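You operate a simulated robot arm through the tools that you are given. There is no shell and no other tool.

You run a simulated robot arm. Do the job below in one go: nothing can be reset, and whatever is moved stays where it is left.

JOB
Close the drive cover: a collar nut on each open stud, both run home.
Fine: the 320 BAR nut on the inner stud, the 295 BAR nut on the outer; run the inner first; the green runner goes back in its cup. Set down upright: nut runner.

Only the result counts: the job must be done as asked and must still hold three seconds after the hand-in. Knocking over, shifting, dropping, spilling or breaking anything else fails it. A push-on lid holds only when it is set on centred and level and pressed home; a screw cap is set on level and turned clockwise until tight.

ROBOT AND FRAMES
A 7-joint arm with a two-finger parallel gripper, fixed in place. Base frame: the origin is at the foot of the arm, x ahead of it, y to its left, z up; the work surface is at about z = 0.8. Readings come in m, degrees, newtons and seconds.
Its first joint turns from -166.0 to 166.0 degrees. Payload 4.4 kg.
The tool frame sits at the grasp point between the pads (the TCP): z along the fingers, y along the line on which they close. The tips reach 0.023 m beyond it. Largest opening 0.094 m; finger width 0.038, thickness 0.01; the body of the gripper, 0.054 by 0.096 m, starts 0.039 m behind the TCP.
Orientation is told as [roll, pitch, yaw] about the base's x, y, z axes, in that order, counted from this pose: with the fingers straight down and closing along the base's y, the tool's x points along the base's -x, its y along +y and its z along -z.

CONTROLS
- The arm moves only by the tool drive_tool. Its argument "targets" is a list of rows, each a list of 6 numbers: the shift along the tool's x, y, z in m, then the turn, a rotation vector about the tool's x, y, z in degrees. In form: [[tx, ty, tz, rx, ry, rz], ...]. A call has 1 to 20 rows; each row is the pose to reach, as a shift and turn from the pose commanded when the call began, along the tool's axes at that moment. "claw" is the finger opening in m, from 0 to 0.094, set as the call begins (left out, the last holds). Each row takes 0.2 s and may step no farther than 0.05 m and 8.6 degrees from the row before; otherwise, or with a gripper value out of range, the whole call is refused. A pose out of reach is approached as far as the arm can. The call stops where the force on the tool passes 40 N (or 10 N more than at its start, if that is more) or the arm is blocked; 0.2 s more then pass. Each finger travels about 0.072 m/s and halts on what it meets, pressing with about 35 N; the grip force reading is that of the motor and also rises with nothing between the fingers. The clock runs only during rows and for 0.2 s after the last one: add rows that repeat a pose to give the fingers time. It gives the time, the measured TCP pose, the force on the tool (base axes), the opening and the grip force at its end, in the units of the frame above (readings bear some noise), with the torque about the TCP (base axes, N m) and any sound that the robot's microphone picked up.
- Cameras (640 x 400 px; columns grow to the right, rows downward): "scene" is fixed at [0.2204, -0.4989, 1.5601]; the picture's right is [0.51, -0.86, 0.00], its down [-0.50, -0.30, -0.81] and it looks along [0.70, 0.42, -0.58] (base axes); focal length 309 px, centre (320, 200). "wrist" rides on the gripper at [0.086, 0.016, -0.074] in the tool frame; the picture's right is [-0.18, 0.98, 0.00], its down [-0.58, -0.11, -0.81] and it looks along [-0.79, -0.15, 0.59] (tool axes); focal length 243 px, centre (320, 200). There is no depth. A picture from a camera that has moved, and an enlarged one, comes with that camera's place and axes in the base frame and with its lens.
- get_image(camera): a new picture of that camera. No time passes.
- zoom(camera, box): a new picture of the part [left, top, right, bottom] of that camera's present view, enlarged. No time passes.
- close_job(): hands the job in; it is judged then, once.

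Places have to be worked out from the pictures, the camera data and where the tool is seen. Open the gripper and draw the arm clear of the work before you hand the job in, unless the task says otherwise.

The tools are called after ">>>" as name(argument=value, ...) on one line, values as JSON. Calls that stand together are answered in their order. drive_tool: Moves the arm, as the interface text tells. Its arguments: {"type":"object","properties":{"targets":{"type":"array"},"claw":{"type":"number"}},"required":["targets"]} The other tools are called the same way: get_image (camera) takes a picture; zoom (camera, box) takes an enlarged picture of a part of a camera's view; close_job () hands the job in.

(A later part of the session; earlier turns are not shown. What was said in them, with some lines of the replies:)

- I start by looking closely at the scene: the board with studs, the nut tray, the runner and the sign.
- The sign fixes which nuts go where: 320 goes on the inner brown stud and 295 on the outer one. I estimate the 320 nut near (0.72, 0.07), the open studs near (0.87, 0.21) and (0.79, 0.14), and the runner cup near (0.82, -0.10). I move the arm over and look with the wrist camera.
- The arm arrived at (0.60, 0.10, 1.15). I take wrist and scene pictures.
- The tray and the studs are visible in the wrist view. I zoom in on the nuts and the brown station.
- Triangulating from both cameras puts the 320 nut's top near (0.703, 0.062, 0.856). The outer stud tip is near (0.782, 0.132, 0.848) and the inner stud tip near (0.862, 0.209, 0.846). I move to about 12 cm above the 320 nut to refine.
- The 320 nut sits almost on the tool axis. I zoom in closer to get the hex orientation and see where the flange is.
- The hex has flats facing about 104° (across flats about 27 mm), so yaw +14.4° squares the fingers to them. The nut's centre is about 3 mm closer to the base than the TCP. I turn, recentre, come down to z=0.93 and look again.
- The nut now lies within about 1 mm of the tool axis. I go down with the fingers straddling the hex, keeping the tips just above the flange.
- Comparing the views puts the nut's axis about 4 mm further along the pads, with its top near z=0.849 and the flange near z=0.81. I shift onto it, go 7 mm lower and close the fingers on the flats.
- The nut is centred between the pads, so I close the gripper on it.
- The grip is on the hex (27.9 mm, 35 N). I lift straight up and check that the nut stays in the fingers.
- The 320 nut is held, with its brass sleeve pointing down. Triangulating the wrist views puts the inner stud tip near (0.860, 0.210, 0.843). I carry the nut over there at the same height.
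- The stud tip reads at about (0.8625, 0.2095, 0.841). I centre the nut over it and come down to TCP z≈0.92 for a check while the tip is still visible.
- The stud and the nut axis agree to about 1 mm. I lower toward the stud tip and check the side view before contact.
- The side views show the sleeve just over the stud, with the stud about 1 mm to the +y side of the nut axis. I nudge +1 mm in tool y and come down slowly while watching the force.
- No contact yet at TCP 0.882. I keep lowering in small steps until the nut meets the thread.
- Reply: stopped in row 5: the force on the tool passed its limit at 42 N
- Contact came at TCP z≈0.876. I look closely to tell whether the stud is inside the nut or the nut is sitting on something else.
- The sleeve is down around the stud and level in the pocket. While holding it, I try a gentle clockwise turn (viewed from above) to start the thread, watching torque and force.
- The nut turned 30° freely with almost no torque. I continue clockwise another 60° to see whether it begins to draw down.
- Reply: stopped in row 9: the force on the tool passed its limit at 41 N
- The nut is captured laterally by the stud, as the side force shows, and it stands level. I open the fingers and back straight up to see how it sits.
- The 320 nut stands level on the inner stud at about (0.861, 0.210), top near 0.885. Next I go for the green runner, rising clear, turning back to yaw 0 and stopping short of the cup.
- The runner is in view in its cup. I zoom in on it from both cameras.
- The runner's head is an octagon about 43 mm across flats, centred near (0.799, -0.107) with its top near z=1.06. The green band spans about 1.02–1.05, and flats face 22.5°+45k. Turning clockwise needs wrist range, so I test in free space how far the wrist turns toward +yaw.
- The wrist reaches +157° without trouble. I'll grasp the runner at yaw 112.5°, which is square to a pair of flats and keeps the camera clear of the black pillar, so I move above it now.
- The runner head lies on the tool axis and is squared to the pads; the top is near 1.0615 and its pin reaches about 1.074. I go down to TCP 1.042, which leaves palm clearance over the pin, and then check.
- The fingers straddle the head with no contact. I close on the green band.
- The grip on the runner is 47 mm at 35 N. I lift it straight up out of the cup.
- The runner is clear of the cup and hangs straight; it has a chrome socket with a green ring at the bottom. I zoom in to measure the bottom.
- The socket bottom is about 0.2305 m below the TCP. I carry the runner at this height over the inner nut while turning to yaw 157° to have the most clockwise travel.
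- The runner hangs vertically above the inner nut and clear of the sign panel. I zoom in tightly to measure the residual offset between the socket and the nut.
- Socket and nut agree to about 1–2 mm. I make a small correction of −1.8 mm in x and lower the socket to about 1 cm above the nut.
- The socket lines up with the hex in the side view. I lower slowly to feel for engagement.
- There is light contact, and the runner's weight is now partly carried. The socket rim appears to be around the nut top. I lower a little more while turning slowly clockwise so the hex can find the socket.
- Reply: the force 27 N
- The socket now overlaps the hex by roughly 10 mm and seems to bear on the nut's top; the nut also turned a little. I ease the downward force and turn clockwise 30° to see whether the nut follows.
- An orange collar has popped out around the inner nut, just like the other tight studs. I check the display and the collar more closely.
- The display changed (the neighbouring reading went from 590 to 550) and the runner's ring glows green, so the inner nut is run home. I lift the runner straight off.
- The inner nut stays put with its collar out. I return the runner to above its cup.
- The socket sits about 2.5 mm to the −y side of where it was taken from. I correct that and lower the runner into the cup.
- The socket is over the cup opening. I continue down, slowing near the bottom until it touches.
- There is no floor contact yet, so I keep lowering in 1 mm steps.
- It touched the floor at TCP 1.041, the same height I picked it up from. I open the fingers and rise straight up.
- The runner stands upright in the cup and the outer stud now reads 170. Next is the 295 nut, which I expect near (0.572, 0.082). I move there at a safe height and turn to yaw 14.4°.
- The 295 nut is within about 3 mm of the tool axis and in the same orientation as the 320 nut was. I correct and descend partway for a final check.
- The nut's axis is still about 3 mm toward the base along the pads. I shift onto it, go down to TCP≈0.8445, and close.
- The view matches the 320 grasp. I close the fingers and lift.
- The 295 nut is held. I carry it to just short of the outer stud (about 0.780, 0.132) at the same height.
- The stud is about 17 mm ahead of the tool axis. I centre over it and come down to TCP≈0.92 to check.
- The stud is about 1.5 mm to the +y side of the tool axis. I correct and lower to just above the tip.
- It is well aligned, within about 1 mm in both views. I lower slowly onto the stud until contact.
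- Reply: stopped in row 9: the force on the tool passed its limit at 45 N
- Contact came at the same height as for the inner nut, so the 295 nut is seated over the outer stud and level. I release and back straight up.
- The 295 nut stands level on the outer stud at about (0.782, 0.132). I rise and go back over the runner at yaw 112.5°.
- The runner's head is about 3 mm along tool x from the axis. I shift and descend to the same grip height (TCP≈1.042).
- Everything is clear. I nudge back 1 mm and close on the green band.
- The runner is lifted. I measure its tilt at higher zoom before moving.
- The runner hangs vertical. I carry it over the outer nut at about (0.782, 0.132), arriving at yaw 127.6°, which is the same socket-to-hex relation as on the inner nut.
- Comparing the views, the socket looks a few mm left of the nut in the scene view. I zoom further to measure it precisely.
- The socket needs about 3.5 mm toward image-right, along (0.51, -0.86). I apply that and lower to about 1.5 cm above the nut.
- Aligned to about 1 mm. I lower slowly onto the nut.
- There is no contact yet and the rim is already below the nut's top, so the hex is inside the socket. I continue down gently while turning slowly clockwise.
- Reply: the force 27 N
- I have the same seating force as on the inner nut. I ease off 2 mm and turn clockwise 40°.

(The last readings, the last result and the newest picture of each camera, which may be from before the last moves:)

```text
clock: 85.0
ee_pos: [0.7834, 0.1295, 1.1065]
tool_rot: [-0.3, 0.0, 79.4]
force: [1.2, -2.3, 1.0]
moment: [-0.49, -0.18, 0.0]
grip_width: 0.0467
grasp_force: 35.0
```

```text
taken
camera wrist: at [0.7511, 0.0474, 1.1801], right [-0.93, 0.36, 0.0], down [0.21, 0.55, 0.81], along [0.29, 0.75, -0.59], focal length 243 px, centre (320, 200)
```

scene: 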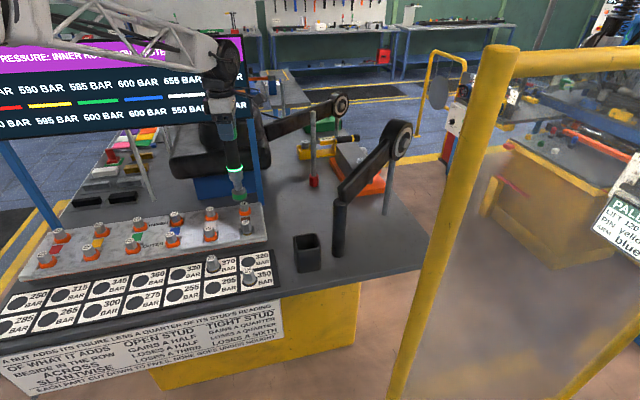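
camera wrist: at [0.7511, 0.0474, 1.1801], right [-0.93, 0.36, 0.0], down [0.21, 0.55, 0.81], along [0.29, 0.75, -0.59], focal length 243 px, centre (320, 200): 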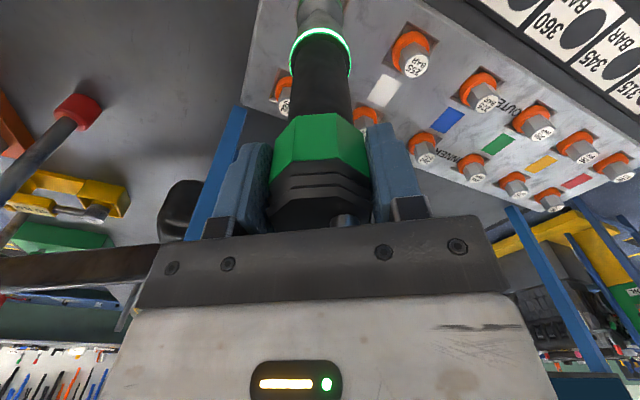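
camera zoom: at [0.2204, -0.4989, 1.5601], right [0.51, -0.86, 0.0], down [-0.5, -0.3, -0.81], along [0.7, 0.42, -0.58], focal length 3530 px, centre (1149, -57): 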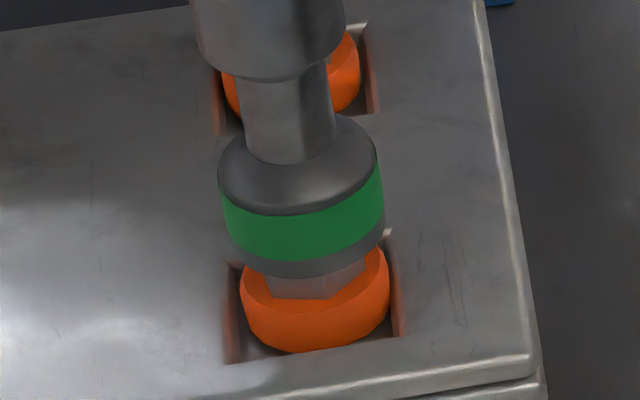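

The orange collar popped out on the outer nut too, and the runner's ring is green. I lift the runner straight off.

>>> drive_tool(targets=[[0, 0, -0.005, 0, 0, 0], [0, 0, -0.015, 0, 0, 0], [0, 0, -0.03, 0, 0, 0], [0, 0, -0.055, 0, 0, 0], [0, 0, -0.085, 0, 0, 0], [0, 0, -0.115, 0, 0, 0], [0, 0, -0.12, 0, 0, 0], [0, 0, -0.12, 0, 0, 0]])

>>> zoom(camera="scene", box=[180, 140, 300, 250])

>>> get_image(camera="scene")

```text
clock: 86.8
ee_pos: [0.7832, 0.127, 1.2272]
tool_rot: [-0.3, -0.1, 79.6]
force: [0.6, -0.3, -7.1]
moment: [-0.05, 0.04, -0.01]
grip_width: 0.0469
grasp_force: 34.9
```

```text
3.64 times, centred on (240, 195) of scene
camera zoom: at [0.2204, -0.4989, 1.5601], right [0.51, -0.86, 0.0], down [-0.5, -0.3, -0.81], along [0.7, 0.42, -0.58], focal length 1123 px, centre (611, 218)
```

zoom: 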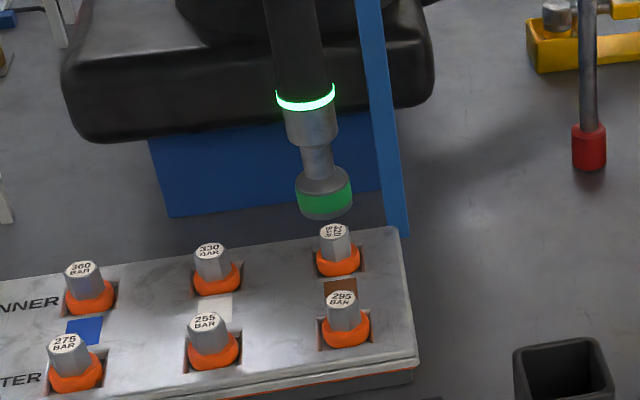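

```text
taken
```

scene: 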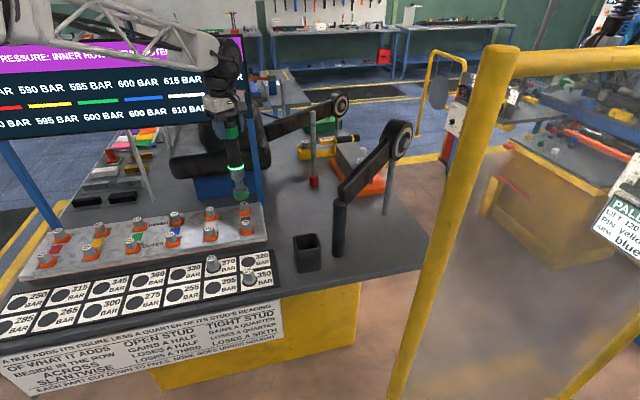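

Both brown studs are closed, and the display reads 615 and 610 on white as the placard's rule predicts. I bring the runner back over its cup.

>>> drive_tool(targets=[[0.0142, -0.0037, 0, 0, 0, -4], [0.0426, -0.0112, 0, 0, 0, -8], [0.0709, -0.0186, 0, 0, 0, -12], [0.0993, -0.026, 0, 0, 0, -16], [0.1277, -0.0335, 0, 0, 0, -20], [0.1561, -0.0409, 0, 0, 0, -24], [0.1844, -0.0484, 0, 0, 0, -28], [0.2128, -0.0558, 0, 0, 0, -32], [0.227, -0.0595, 0, 0, 0, -32.9], [0.227, -0.0595, 0, 0, 0, -32.9], [0.227, -0.0595, 0, 0, 0, -32.9]])

>>> zoom(camera="scene", box=[270, 140, 350, 280])

>>> get_image(camera="wrist")

```text
clock: 89.2
ee_pos: [0.8015, -0.104, 1.2261]
tool_rot: [-0.3, 0.2, 112.5]
force: [-0.8, -0.3, -8.3]
moment: [-0.01, 0.01, 0.0]
grip_width: 0.0467
grasp_force: 35.0
```

```text
2.86 times, centred on (310, 210) of scene
camera zoom: at [0.2204, -0.4989, 1.5601], right [0.51, -0.86, 0.0], down [-0.5, -0.3, -0.81], along [0.7, 0.42, -0.58], focal length 883 px, centre (349, 171)
```

zoom: 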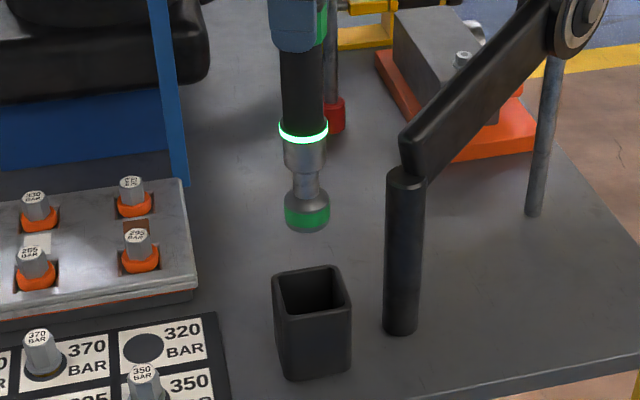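

```text
taken
camera wrist: at [0.8183, -0.1899, 1.3009], right [-0.98, -0.21, -0.01], down [-0.13, 0.58, 0.81], along [-0.16, 0.79, -0.59], focal length 243 px, centre (320, 200)
```

wrist: 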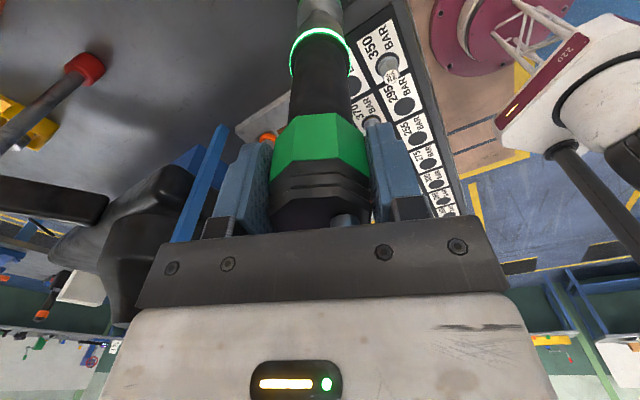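

The socket is within about 2 mm of the cup's centre. I make a small correction and lower it in.

>>> drive_tool(targets=[[0.002, 0, 0.0, 0, 0, 0], [0.002, 0, 0.025, 0, 0, 0], [0.002, 0, 0.05, 0, 0, 0], [0.002, 0, 0.07, 0, 0, 0], [0.002, 0, 0.07, 0, 0, 0]])

>>> zoom(camera="scene", box=[280, 180, 340, 270])

```text
clock: 90.4
ee_pos: [0.8024, -0.1052, 1.1559]
tool_rot: [-0.3, 0.2, 112.5]
force: [0.4, 0.4, -7.1]
moment: [0.0, -0.01, 0.06]
grip_width: 0.0464
grasp_force: 35.1
```

```text
4.44 times, centred on (310, 225) of scene
camera zoom: at [0.2204, -0.4989, 1.5601], right [0.51, -0.86, 0.0], down [-0.5, -0.3, -0.81], along [0.7, 0.42, -0.58], focal length 1373 px, centre (364, 89)
```

zoom: 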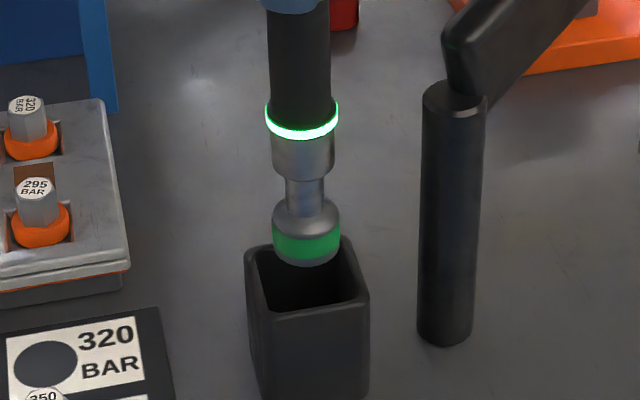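

The view matches the first return. I lower further, slowing near the floor.

>>> drive_tool(targets=[[0, 0, 0.03, 0, 0, 0], [0, 0, 0.06, 0, 0, 0], [0, 0, 0.085, 0, 0, 0], [0, 0, 0.1, 0, 0, 0], [0, 0, 0.107, 0, 0, 0], [0, 0, 0.109, 0, 0, 0], [0, 0, 0.111, 0, 0, 0], [0, 0, 0.112, 0, 0, 0], [0, 0, 0.113, 0, 0, 0], [0, 0, 0.114, 0, 0, 0]])

>>> zoom(camera="scene", box=[280, 170, 340, 260])

```text
clock: 92.6
ee_pos: [0.8023, -0.1068, 1.0434]
tool_rot: [-0.3, 0.1, 112.5]
force: [0.6, -0.8, -7.9]
moment: [-0.01, 0.02, 0.02]
grip_width: 0.0465
grasp_force: 35.1
```

```text
4.44 times, centred on (310, 215) of scene
camera zoom: at [0.2204, -0.4989, 1.5601], right [0.51, -0.86, 0.0], down [-0.5, -0.3, -0.81], along [0.7, 0.42, -0.58], focal length 1373 px, centre (364, 133)
```

zoom: 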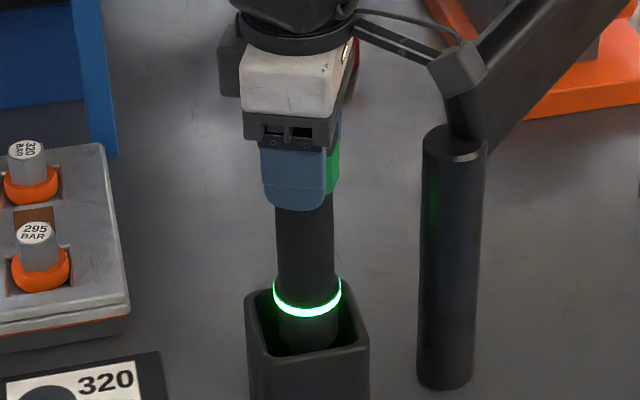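

There is still no contact, so I step down 1 mm at a time until it rests on the cup floor.

>>> drive_tool(targets=[[0, 0, 0.001, 0, 0, 0], [0, 0, 0.002, 0, 0, 0], [0, 0, 0.003, 0, 0, 0], [0, 0, 0.004, 0, 0, 0]])

```text
clock: 93.6
ee_pos: [0.8024, -0.1064, 1.0405]
tool_rot: [-0.5, 0.1, 112.6]
force: [-2.4, 1.5, 12.7]
moment: [0.25, 0.98, 0.06]
grip_width: 0.0465
grasp_force: 35.0
```

It is resting on the floor. I ease off 1 mm, open the fingers fully clear, and rise straight up.

>>> drive_tool(targets=[[0, 0, -0.0015, 0, 0, 0], [0, 0, -0.0015, 0, 0, 0], [0, 0, -0.0015, 0, 0, 0], [0, 0, -0.0015, 0, 0, 0], [0, 0, -0.0015, 0, 0, 0]], claw=0.08)

>>> drive_tool(targets=[[0, 0, -0.015, 0, 0, 0], [0, 0, -0.04, 0, 0, 0], [0, 0, -0.07, 0, 0, 0], [0, 0, -0.1, 0, 0, 0], [0, 0, -0.13, 0, 0, 0], [0, 0, -0.16, 0, 0, 0], [0, 0, -0.2, 0, 0, 0], [0, 0, -0.2, 0, 0, 0]])

>>> get_image(camera="scene")

>>> zoom(camera="scene", box=[270, 180, 350, 280])

>>> zoom(camera="scene", box=[180, 190, 280, 300])

```text
clock: 94.8
ee_pos: [0.8022, -0.1069, 1.0413]
tool_rot: [-0.3, 0.1, 112.6]
force: [-0.1, -0.5, 0.1]
moment: [-0.01, 0.03, 0.02]
grip_width: 0.0796
grasp_force: 0.0
```

```text
clock: 96.6
ee_pos: [0.801, -0.1068, 1.2386]
tool_rot: [-0.3, 0.2, 112.4]
force: [-0.5, -0.2, -0.2]
moment: [0.02, 0.01, 0.03]
grip_width: 0.0799
grasp_force: 0.1
```

```text
taken
```

scene: 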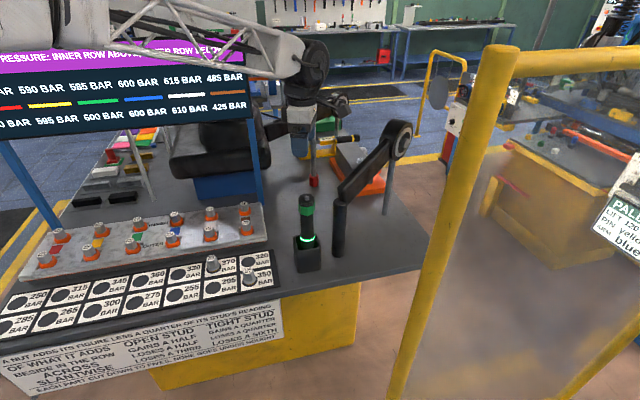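

```text
4.00 times, centred on (310, 230) of scene
camera zoom: at [0.2204, -0.4989, 1.5601], right [0.51, -0.86, 0.0], down [-0.5, -0.3, -0.81], along [0.7, 0.42, -0.58], focal length 1236 px, centre (360, 80)
```

zoom: 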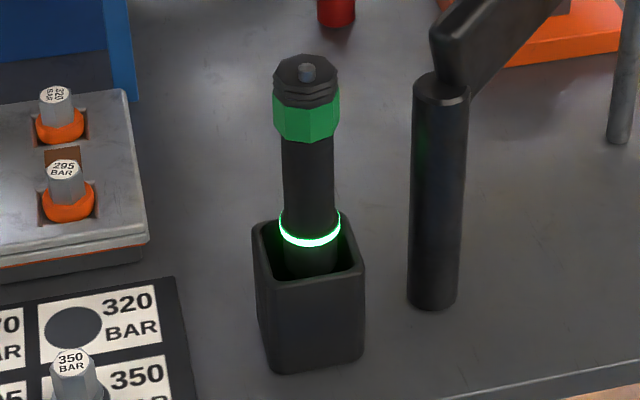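

```text
3.64 times, centred on (230, 245) of scene
camera zoom: at [0.2204, -0.4989, 1.5601], right [0.51, -0.86, 0.0], down [-0.5, -0.3, -0.81], along [0.7, 0.42, -0.58], focal length 1123 px, centre (647, 36)
```

zoom: 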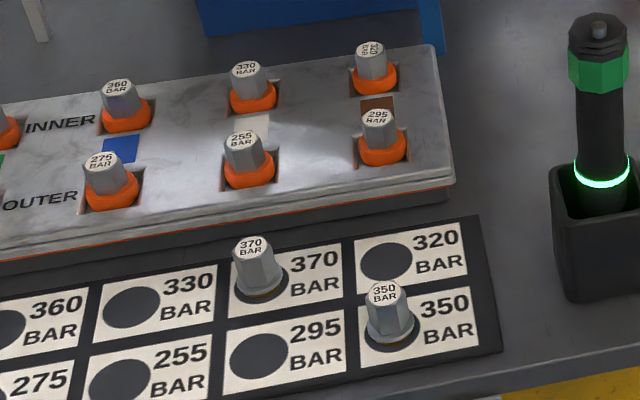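

Both nuts are home with collars out, the runner is upright in its cup, and the 370 and 350 nuts are undisturbed. I draw the arm back clear before handing in.

>>> drive_tool(targets=[[-0.0144, 0.0347, -0.015, 0, 0, 0], [-0.0287, 0.0693, -0.03, 0, 0, 0], [-0.0431, 0.104, -0.045, 0, 0, 0], [-0.0574, 0.1386, -0.06, 0, 0, 0], [-0.0574, 0.1386, -0.06, 0, 0, 0], [-0.0574, 0.1386, -0.06, 0, 0, 0]])

>>> get_image(camera="scene")

>>> zoom(camera="scene", box=[180, 180, 340, 290])

```text
clock: 98.0
ee_pos: [0.6482, -0.1092, 1.3018]
tool_rot: [-0.3, 0.0, 112.5]
force: [-0.2, -1.3, 0.6]
moment: [0.01, 0.01, -0.01]
grip_width: 0.0801
grasp_force: 0.1
```

```text
taken
```

scene: 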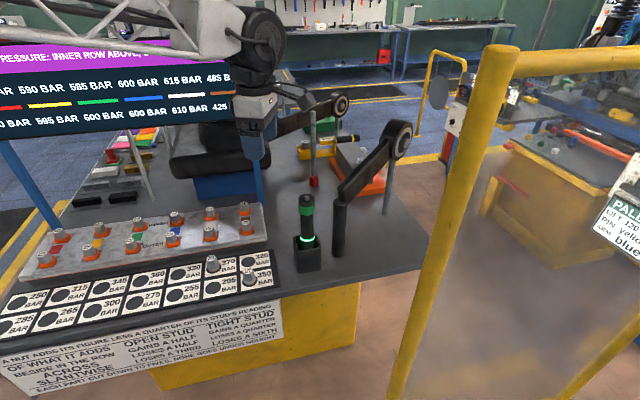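

```text
3.64 times, centred on (260, 235) of scene
camera zoom: at [0.2204, -0.4989, 1.5601], right [0.51, -0.86, 0.0], down [-0.5, -0.3, -0.81], along [0.7, 0.42, -0.58], focal length 1123 px, centre (538, 73)
```

zoom: 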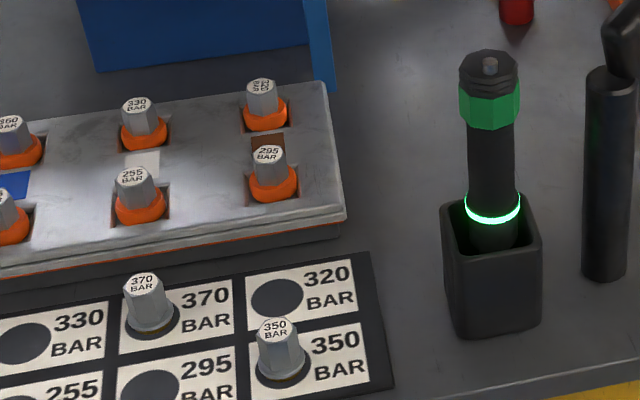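

The 320 nut is home on the inner stud and the 295 nut on the outer. The runner is upright in its cup, nothing else has moved, and the arm is clear with the gripper open. I hand the job in.

>>> close_job()

```text
The job is handed in.
```

The drive cover is closed: the 320 BAR nut is run home on the inner stud and the 295 BAR nut on the outer, with the inner run first. An orange collar came out around each nut, the same as on the studs that were already tight.

- **Readings:** the display ended at 485 BAR inner and 425 BAR outer for this pair. Both figures match the placard's rule.
- **Green runner:** it is back in its cup, standing upright, with its ring still lit green.
- **Everything else:** the 370 and 350 BAR nuts are still in the tray, and the last pictures show nothing knocked or shifted. The gripper was open and the arm drawn clear before I handed the job in.
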